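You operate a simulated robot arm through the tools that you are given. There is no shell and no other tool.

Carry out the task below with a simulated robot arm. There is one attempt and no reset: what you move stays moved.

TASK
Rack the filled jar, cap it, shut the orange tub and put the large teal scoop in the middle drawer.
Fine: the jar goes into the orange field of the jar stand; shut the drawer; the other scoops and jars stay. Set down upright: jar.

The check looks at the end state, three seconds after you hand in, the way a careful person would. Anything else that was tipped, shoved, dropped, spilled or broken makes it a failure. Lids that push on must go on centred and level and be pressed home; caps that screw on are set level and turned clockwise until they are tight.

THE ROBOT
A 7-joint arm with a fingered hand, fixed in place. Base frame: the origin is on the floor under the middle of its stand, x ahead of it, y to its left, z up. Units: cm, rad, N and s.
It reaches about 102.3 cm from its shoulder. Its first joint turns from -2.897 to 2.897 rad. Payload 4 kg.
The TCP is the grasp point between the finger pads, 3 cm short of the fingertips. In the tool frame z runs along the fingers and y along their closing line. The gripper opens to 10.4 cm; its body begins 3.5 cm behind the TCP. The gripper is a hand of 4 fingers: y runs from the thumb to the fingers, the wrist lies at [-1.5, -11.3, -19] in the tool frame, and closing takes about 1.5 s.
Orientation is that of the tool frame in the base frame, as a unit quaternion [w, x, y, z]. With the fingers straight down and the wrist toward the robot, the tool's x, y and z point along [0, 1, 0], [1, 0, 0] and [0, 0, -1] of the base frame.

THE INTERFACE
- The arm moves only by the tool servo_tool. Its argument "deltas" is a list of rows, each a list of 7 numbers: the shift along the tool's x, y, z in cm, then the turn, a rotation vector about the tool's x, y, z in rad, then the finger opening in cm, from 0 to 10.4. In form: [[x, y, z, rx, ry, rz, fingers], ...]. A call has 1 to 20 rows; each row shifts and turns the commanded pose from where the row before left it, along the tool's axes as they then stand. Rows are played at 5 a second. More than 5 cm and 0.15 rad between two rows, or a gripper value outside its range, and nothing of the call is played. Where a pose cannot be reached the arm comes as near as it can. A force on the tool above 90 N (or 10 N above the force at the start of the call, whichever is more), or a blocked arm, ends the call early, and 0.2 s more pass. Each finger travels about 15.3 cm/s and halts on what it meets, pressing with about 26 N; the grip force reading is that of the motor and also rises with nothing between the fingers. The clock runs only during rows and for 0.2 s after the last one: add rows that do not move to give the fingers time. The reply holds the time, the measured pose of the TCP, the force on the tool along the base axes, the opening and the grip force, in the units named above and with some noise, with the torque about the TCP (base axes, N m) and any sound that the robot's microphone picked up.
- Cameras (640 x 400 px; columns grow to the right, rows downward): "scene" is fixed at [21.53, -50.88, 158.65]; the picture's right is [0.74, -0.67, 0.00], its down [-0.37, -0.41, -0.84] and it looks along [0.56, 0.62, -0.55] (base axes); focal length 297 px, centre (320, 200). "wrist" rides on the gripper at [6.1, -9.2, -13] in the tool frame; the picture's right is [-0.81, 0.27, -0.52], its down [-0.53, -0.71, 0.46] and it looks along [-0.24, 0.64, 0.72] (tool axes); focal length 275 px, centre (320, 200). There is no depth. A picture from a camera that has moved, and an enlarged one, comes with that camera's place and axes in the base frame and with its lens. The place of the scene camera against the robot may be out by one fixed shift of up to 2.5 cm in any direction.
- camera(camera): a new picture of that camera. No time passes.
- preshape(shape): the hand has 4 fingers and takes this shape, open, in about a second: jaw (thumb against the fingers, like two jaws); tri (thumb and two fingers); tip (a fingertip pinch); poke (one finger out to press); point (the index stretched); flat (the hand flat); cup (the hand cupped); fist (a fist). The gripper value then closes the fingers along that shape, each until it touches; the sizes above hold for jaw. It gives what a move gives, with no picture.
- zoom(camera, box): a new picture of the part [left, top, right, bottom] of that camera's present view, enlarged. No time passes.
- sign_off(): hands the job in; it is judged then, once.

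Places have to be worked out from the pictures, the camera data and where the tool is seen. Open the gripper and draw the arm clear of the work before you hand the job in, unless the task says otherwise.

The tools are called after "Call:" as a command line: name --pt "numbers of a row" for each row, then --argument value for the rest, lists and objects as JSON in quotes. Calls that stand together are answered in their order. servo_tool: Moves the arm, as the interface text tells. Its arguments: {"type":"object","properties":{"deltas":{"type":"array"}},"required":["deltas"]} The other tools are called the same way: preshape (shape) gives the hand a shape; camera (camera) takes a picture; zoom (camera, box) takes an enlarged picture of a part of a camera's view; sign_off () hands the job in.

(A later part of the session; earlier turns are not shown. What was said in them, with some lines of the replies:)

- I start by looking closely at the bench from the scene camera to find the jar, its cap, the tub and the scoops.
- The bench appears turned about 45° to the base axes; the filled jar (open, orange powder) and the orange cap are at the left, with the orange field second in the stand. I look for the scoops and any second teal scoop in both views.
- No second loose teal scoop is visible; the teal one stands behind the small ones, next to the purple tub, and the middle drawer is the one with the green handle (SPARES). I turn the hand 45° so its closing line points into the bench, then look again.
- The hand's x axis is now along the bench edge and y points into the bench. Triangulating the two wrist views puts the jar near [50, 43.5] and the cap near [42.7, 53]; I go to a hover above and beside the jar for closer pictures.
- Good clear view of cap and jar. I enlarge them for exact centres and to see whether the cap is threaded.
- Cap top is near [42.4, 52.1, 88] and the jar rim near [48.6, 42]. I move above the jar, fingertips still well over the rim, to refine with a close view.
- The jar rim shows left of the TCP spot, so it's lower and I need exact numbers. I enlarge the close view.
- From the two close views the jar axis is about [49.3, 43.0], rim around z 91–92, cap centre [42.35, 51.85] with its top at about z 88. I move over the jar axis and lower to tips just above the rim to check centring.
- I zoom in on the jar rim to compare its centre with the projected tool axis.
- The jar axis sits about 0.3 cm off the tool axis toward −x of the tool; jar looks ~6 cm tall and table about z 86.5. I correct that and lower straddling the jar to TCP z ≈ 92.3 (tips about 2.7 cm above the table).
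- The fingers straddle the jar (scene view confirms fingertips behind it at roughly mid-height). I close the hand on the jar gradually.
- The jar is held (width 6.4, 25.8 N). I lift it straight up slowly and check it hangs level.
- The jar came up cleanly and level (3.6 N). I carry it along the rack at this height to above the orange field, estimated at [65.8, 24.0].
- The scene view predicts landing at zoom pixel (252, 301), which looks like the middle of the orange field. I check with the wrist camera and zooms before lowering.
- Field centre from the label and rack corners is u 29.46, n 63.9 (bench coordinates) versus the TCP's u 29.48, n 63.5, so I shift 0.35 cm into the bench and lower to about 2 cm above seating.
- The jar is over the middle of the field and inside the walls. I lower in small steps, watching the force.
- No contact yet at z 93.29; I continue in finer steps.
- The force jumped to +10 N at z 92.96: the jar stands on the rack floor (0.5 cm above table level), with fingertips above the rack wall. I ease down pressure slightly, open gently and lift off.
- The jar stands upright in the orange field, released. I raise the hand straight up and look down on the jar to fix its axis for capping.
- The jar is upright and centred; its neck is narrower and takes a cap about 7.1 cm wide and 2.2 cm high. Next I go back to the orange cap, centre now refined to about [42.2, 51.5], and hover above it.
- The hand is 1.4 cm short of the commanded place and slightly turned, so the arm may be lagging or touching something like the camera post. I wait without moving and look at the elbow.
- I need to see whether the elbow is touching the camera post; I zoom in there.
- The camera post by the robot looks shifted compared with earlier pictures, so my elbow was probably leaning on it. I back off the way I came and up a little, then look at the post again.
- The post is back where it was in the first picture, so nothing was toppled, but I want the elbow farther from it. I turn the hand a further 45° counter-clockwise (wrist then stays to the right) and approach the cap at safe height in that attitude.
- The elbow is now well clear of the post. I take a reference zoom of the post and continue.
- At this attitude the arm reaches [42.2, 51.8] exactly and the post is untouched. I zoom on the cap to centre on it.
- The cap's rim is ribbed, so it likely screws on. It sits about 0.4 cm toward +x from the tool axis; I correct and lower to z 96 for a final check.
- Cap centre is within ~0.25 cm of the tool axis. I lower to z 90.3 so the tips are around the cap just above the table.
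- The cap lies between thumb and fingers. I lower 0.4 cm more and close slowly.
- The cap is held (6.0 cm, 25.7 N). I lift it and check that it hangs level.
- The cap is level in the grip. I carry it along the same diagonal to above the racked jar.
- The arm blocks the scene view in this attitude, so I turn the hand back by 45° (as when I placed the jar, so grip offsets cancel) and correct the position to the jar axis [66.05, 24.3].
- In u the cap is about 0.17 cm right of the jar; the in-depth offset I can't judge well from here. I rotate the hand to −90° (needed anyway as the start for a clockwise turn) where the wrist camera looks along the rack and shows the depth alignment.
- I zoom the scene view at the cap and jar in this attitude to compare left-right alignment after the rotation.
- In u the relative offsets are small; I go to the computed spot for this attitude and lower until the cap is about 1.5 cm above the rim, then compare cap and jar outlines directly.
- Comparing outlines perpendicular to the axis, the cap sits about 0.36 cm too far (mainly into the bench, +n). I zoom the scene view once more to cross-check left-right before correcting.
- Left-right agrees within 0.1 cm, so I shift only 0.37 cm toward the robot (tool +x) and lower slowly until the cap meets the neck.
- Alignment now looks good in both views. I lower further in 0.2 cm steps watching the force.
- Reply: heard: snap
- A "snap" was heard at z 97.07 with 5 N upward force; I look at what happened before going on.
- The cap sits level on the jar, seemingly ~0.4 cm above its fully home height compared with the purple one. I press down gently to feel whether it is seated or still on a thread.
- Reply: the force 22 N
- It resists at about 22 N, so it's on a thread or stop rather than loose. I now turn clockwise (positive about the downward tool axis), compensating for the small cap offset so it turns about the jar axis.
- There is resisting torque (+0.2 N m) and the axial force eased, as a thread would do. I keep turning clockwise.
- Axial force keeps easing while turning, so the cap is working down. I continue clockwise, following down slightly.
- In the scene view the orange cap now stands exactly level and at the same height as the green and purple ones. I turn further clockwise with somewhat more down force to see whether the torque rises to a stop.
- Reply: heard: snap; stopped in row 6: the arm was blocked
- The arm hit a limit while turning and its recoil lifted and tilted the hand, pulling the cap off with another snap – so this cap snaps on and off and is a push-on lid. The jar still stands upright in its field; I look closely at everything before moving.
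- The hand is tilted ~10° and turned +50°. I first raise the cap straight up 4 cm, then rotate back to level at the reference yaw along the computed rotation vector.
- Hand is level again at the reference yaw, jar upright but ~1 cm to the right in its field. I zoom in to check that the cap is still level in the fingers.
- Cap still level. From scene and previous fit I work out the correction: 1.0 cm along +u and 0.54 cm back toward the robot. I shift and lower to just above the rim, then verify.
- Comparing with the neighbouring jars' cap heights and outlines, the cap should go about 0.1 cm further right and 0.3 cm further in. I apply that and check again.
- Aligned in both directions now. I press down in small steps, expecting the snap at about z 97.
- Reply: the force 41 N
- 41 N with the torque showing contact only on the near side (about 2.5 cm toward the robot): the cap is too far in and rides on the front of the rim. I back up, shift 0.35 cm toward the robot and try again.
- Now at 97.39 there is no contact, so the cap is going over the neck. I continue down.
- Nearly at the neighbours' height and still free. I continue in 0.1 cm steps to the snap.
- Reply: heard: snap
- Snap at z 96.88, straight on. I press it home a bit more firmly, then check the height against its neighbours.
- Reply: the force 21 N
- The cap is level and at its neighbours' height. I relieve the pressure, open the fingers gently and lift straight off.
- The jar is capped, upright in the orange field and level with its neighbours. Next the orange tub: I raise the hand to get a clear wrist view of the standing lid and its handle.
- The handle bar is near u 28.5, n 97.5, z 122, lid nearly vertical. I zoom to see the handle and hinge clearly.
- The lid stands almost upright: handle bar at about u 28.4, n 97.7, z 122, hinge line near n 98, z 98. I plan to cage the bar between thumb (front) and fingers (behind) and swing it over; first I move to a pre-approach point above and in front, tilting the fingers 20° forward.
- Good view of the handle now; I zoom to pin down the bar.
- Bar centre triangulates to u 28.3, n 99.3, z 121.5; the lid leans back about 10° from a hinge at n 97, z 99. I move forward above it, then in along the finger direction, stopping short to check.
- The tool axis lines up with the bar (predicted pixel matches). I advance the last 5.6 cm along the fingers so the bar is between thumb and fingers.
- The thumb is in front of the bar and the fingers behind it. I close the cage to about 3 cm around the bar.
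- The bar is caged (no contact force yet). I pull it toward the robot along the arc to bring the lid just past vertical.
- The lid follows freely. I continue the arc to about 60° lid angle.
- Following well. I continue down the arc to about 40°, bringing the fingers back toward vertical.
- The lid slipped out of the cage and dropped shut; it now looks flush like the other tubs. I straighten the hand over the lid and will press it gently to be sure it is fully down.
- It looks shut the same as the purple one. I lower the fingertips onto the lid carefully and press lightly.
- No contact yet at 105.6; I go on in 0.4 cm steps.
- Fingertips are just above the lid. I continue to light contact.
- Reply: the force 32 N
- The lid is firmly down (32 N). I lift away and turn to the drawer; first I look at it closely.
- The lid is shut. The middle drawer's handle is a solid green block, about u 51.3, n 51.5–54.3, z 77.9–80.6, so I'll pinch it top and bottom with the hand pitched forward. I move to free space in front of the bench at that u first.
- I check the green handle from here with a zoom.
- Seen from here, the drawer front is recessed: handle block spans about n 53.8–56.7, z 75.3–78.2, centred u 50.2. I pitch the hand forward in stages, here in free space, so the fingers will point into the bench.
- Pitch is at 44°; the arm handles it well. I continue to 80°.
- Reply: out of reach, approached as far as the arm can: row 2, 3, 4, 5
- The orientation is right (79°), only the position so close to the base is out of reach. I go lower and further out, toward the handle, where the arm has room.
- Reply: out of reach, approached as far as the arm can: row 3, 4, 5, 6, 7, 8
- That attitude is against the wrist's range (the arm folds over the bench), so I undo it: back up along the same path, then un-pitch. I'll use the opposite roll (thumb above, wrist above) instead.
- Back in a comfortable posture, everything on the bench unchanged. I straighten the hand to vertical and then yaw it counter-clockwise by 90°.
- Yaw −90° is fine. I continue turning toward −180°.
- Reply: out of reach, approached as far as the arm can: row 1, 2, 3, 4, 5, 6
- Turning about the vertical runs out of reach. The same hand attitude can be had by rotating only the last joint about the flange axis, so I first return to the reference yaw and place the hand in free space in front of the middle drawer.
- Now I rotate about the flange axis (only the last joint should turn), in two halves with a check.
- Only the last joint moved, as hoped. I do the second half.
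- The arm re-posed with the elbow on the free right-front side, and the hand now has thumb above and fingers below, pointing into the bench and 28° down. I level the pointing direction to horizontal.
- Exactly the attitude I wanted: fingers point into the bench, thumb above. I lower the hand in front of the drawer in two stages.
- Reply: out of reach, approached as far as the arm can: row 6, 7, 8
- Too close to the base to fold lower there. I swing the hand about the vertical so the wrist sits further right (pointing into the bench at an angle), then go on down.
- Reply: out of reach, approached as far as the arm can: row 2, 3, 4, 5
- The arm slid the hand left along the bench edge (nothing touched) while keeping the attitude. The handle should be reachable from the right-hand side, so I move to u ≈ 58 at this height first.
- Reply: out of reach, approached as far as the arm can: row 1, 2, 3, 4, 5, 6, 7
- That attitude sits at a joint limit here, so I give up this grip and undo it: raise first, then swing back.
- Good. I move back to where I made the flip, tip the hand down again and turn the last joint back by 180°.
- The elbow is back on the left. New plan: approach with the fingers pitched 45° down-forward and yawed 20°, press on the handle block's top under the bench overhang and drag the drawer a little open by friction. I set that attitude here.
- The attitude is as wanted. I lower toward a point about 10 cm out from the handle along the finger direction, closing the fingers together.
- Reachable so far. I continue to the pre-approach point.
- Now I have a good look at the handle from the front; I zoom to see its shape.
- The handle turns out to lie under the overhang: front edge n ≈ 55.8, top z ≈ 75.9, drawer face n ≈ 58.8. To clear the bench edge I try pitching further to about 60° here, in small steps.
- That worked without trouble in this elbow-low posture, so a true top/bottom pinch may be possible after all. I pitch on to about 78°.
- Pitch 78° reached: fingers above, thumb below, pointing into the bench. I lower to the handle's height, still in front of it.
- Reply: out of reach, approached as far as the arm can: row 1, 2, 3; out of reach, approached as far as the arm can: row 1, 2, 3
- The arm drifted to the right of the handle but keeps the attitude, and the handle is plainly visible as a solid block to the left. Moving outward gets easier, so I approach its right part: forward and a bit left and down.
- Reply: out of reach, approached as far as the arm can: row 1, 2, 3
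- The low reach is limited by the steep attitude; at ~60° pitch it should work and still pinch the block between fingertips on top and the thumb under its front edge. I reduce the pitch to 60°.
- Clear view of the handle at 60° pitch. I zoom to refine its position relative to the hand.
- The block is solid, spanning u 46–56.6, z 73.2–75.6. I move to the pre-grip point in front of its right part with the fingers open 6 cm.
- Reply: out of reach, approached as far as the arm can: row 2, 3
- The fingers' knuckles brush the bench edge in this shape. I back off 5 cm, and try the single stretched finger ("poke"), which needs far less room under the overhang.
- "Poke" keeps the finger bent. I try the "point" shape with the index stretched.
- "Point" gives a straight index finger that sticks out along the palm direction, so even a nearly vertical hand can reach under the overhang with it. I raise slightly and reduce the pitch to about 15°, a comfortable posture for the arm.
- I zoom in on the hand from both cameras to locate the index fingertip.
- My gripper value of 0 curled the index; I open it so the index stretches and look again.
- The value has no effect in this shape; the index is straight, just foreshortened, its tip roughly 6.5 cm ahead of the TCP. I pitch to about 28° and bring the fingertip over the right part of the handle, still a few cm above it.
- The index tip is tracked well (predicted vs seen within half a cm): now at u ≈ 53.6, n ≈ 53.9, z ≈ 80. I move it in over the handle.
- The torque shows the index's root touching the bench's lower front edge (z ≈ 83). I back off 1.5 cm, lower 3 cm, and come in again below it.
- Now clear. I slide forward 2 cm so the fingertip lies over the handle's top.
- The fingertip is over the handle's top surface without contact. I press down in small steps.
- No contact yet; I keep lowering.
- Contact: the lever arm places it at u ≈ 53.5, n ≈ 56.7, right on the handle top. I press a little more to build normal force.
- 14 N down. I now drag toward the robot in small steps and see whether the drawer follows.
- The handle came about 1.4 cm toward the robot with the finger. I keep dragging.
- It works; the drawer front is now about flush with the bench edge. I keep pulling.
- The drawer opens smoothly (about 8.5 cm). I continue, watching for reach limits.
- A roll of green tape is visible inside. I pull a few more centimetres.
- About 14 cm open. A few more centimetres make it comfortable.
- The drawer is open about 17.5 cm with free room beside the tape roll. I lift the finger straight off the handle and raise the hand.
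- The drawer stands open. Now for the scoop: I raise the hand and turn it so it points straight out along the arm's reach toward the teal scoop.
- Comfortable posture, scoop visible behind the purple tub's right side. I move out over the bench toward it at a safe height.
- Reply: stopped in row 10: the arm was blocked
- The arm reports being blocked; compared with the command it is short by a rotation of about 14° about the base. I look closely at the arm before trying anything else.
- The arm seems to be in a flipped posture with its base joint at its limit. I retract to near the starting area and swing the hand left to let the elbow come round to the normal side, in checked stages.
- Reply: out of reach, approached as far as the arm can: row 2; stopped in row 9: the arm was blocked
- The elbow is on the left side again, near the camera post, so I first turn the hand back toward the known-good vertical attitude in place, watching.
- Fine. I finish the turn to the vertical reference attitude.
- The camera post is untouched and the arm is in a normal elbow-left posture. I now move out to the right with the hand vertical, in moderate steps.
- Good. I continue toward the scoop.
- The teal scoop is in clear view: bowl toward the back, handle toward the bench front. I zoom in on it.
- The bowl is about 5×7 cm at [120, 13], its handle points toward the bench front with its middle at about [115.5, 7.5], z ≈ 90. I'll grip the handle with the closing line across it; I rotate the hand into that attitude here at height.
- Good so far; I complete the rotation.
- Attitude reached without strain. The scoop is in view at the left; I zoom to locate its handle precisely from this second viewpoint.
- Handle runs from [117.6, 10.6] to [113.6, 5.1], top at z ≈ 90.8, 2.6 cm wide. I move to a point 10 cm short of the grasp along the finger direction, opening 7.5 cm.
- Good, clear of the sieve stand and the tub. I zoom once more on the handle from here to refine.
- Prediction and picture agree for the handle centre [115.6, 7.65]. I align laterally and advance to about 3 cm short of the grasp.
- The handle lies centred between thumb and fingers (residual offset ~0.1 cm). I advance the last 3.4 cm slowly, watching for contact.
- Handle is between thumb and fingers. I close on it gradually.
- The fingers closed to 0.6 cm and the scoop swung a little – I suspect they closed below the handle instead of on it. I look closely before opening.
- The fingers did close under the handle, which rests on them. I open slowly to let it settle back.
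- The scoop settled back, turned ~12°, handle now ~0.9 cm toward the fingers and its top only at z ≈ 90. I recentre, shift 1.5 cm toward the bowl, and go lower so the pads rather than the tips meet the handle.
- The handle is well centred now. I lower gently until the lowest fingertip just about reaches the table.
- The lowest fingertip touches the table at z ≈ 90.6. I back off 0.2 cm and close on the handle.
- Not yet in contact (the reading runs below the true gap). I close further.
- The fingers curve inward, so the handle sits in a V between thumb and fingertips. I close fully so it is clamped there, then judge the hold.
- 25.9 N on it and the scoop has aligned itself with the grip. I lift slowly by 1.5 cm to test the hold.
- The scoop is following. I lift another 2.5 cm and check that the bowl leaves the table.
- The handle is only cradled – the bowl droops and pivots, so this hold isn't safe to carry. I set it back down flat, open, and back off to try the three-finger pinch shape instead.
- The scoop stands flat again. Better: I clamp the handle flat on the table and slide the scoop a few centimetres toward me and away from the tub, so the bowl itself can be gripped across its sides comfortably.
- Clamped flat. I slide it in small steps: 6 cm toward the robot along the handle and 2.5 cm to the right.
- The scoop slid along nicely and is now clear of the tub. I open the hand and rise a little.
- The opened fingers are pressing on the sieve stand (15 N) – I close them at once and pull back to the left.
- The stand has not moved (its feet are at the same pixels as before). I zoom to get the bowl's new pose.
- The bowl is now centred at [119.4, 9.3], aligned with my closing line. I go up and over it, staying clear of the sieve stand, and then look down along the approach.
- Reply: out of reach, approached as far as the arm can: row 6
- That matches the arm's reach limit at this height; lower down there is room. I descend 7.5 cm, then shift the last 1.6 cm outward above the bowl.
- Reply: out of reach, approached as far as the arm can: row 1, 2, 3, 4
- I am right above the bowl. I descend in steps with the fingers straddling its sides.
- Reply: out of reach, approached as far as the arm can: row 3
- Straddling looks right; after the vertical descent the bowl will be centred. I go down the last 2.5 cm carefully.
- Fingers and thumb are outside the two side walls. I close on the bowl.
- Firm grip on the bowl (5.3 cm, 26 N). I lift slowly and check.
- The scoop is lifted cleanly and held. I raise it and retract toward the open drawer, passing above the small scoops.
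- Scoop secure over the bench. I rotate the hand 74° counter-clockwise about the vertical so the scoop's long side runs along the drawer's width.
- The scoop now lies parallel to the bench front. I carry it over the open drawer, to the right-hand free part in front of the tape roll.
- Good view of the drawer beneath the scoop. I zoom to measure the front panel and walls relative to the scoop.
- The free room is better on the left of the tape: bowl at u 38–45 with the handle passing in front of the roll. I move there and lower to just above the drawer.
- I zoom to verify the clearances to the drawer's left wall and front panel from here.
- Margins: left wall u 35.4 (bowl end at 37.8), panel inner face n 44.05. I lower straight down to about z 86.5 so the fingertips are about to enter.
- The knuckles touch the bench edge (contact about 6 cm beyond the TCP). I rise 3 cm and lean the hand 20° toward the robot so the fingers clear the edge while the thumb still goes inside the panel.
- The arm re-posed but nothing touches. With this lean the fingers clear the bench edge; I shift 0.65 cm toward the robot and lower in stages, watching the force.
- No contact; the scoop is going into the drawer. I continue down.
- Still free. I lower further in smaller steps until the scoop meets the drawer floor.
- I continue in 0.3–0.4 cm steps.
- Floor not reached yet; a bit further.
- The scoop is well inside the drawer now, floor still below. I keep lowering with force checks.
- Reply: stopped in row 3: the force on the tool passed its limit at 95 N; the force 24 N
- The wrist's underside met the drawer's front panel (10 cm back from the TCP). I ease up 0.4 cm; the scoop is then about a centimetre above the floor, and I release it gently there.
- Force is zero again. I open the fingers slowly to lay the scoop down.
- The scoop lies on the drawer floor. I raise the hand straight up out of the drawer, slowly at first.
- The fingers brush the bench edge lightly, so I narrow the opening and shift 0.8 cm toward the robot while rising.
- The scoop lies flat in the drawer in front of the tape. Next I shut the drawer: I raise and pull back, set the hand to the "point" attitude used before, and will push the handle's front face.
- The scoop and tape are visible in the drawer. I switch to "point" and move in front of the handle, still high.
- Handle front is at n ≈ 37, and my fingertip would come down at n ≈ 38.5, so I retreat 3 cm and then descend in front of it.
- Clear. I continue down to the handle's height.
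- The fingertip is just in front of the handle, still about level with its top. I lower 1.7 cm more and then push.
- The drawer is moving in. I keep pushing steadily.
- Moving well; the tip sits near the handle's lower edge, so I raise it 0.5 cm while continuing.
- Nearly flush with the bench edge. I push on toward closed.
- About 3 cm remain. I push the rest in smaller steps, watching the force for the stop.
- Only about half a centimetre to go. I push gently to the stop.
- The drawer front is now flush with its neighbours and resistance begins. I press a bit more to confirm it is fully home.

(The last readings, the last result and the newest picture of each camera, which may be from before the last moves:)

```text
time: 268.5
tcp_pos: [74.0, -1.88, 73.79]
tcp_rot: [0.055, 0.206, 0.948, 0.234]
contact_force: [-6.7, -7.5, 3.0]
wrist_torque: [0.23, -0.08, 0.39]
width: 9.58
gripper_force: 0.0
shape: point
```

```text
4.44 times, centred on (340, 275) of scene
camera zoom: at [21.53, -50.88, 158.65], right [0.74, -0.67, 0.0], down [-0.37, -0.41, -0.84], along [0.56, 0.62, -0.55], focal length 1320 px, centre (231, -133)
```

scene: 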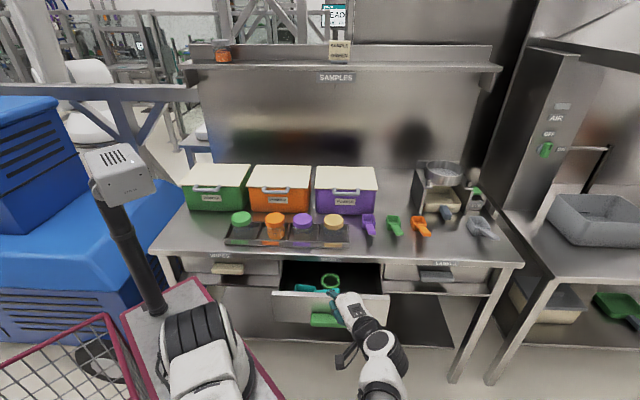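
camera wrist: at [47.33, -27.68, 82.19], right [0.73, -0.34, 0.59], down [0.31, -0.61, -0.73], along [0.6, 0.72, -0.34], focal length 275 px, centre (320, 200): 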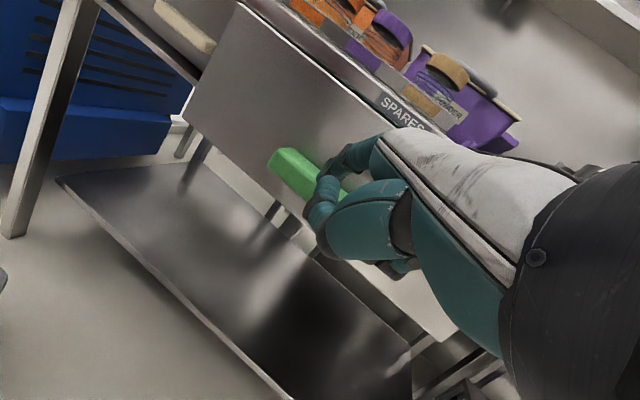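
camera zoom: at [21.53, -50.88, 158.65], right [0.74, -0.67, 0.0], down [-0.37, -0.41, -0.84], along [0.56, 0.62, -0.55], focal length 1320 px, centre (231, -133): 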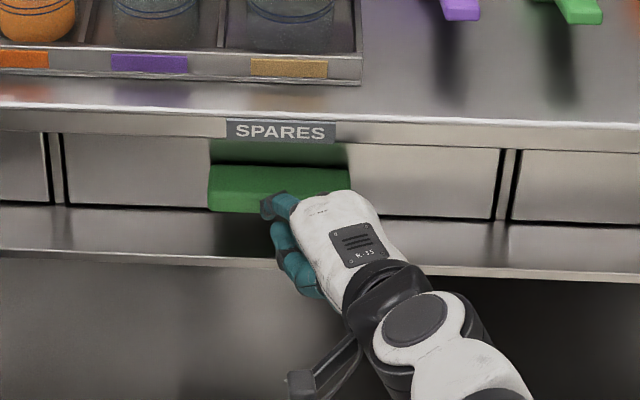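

10 N and no further movement: the drawer is shut. I withdraw straight back and raise the hand.

Call:
servo_tool --pt "0.171 -0.416 -0.218 0 0 0 10.4" --pt "0.41 -1.0 -0.52 0 0 0 10.4" --pt "0.68 -1.66 -0.87 0 0 0 10.4" --pt "0.68 -1.66 -0.87 0 0 0 10.4" --pt "0.68 -1.66 -0.87 0 0 0 10.4" --pt "0.68 -1.66 -0.87 0 0 0 10.4" --pt "0 1.39 -2.66 0 0 0 10.4" --pt "0 1.39 -2.66 0 0 0 10.4" --pt "0 1.39 -2.66 0 0 0 10.4" --pt "0 1.39 -2.66 0 0 0 10.4" --pt "0 1.39 -2.66 0 0 0 10.4" --pt "0 1.39 -2.66 0 0 0 10.4" --pt "0 1.39 -2.66 0 0 0 10.4" --pt "0 1.39 -2.66 0 0 0 10.4" --pt "0 1.39 -2.66 0 0 0 10.4" --pt "0 1.39 -2.66 0 0 0 10.4" --pt "0 1.39 -2.66 0 0 0 10.4" --pt "0 0 0 0 0 0 10.4"

Call:
preshape --shape "jaw"

Call:
camera --camera "scene"

Call:
zoom --camera "scene" --box '[220, 195, 360, 285]'

Call:
zoom --camera "scene" --box '[180, 150, 400, 250]'

Call:
zoom --camera "scene" --box '[340, 140, 520, 270]'

```text
time: 272.3
tcp_pos: [66.69, -8.67, 106.76]
tcp_rot: [0.055, 0.207, 0.948, 0.234]
contact_force: [0.1, 1.0, 0.1]
wrist_torque: [0.0, 0.01, -0.02]
width: 9.58
gripper_force: 0.1
shape: point
```

```text
time: 273.2
tcp_pos: [66.74, -8.6, 106.67]
tcp_rot: [0.057, 0.209, 0.948, 0.234]
contact_force: [0.0, 1.5, 0.1]
wrist_torque: [-0.01, 0.01, 0.01]
width: 10.36
gripper_force: 0.1
shape: jaw
```

```text
taken
```

scene: 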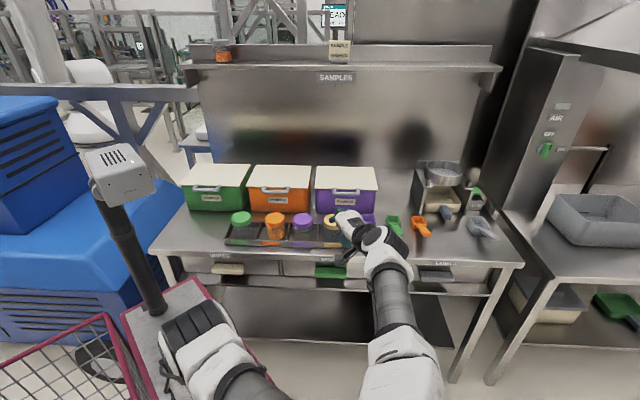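

```text
4.44 times, centred on (290, 240) of scene
camera zoom: at [21.53, -50.88, 158.65], right [0.74, -0.67, 0.0], down [-0.37, -0.41, -0.84], along [0.56, 0.62, -0.55], focal length 1320 px, centre (453, 22)
```

zoom: 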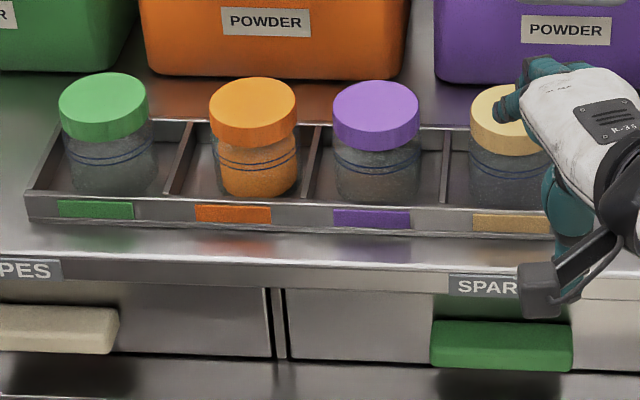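

```text
2.91 times, centred on (290, 200) of scene
camera zoom: at [21.53, -50.88, 158.65], right [0.74, -0.67, 0.0], down [-0.37, -0.41, -0.84], along [0.56, 0.62, -0.55], focal length 864 px, centre (407, 200)
```

zoom: 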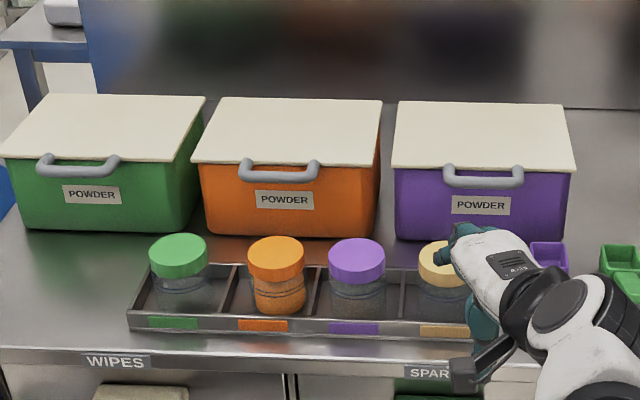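

```text
3.08 times, centred on (430, 205) of scene
camera zoom: at [21.53, -50.88, 158.65], right [0.74, -0.67, 0.0], down [-0.37, -0.41, -0.84], along [0.56, 0.62, -0.55], focal length 914 px, centre (-18, 185)
```

zoom: 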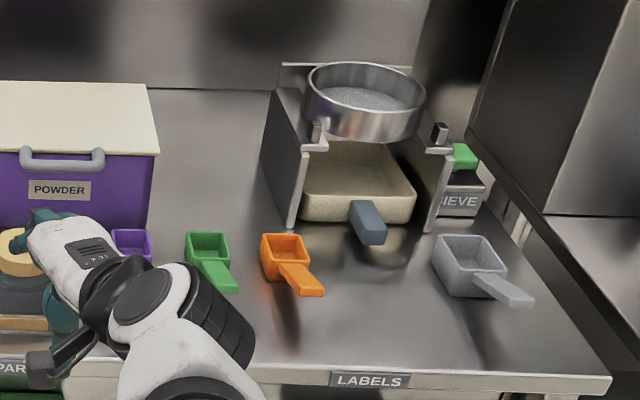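

Everything looks in place: capped jar in the orange field, orange tub shut, drawer shut. I take close-ups of the cap and the drawer to be sure.

Call:
zoom --camera "scene" --box '[225, 205, 325, 255]'

Call:
zoom --camera "scene" --box '[200, 240, 460, 300]'

Call:
camera --camera "wrist"

```text
6.40 times, centred on (275, 230) of scene
camera zoom: at [21.53, -50.88, 158.65], right [0.74, -0.67, 0.0], down [-0.37, -0.41, -0.84], along [0.56, 0.62, -0.55], focal length 1901 px, centre (608, 8)
```

zoom: 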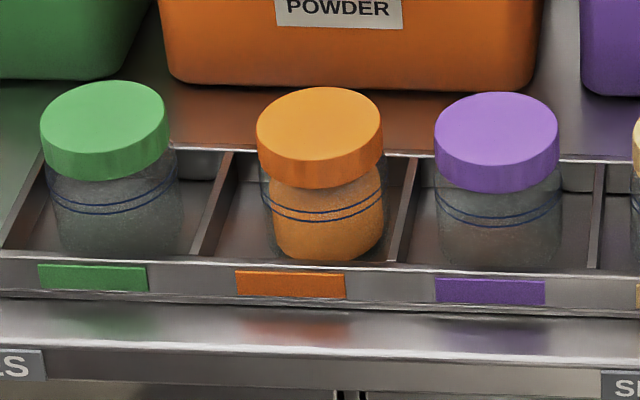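

```text
2.46 times, centred on (330, 270) of scene
camera zoom: at [21.53, -50.88, 158.65], right [0.74, -0.67, 0.0], down [-0.37, -0.41, -0.84], along [0.56, 0.62, -0.55], focal length 731 px, centre (295, 28)
```

zoom: 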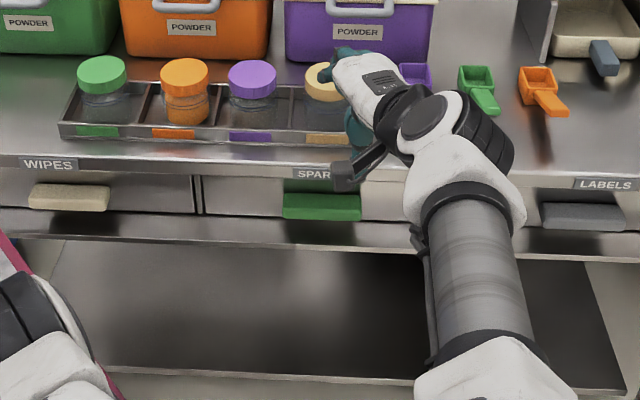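

```text
taken
camera wrist: at [55.24, -18.98, 113.9], right [0.73, -0.34, 0.59], down [0.31, -0.61, -0.73], along [0.6, 0.72, -0.34], focal length 275 px, centre (320, 200)
```

wrist: 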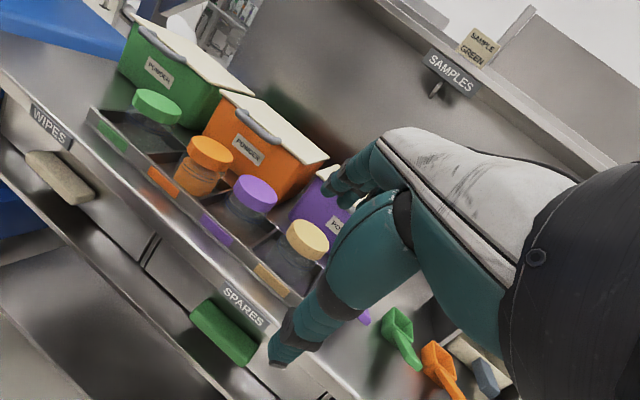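

All checks look good: cap level with its neighbours, drawer flush, tub shut. I raise the open hand a little further clear of the bench and take a last look.

Call:
servo_tool --pt "0.3 -0.7 -0.4 0 0 0 10.4" --pt "0 1.39 -2.66 0 0 0 10.4" --pt "0 1.39 -2.66 0 0 0 10.4" --pt "0 1.39 -2.66 0 0 0 10.4" --pt "0 0 0 0 0 0 10.4" --pt "0 0 0 0 0 0 10.4"

Call:
camera --camera "scene"

Call:
zoom --camera "scene" --box '[220, 195, 460, 300]'

```text
time: 274.6
tcp_pos: [66.03, -9.3, 115.6]
tcp_rot: [0.055, 0.208, 0.948, 0.234]
contact_force: [-0.7, 0.5, -0.3]
wrist_torque: [-0.01, -0.01, -0.01]
width: 10.37
gripper_force: 0.1
shape: jaw
```

```text
taken
```

scene: 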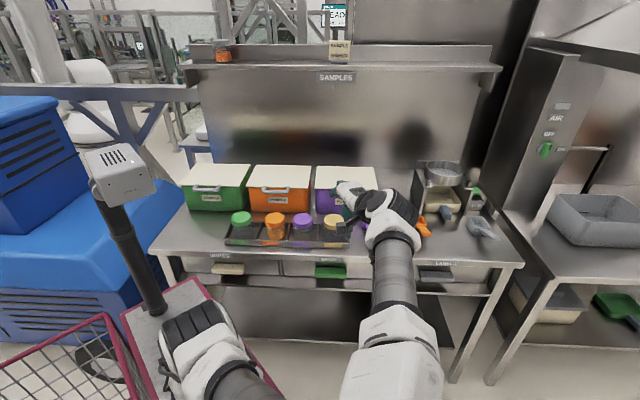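

```text
2.67 times, centred on (340, 248) of scene
camera zoom: at [21.53, -50.88, 158.65], right [0.74, -0.67, 0.0], down [-0.37, -0.41, -0.84], along [0.56, 0.62, -0.55], focal length 792 px, centre (267, 73)
```

zoom: 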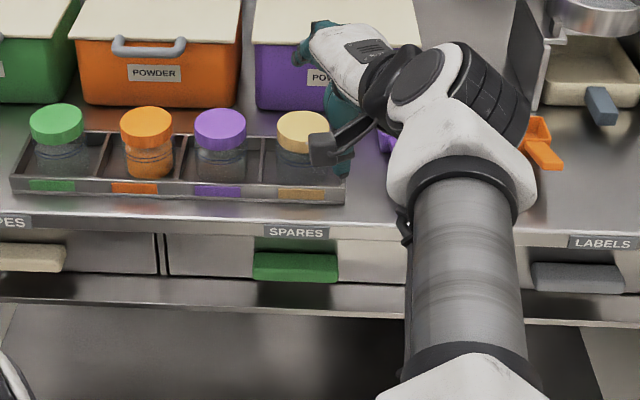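

The hand is open and clear at z ≈ 116 in front of the bench. The jar is racked upright and capped, the orange tub is shut, and the teal scoop is in the closed middle drawer. Nothing else is out of place, so I hand in.

Call:
sign_off

```text
The job is handed in.
```

I finished all four parts of the task and handed the job in. The last pictures show nothing else out of place.

- **Jar:** it stands upright in the orange field of the stand, about 1 cm right of centre.
- **Cap:** it snapped on and sits level, at the same height as the caps next to it. I took it for a push-on lid. It snapped on at first contact, and when the arm hit a limit mid-turn the cap came off with another snap. I pressed it back on but did not turn it again, so if the check expects a screw cap, this is the weak point.
- **Orange tub:** the lid slipped out of my grip and dropped shut on its own. I then pressed it down to make sure it was closed.
- **Teal scoop:** it lies flat in the middle drawer, in front of a roll of green tape that was already there. I released it a short way above the drawer floor. The drawer is shut and flush with its neighbours.

While I worked, the hand touched a few other things:

- **Sieve stand:** the fingers pressed on it with about 15 N.
- **Bench edge and drawer front:** the fingers touched the bench edge, and the wrist bumped the open drawer's front hard enough (95 N) to stop the arm once.
- **Camera post:** the elbow may have leaned on the post by the robot early on; it looked turned in one picture.

The stand did not move, and the post is back where it was.
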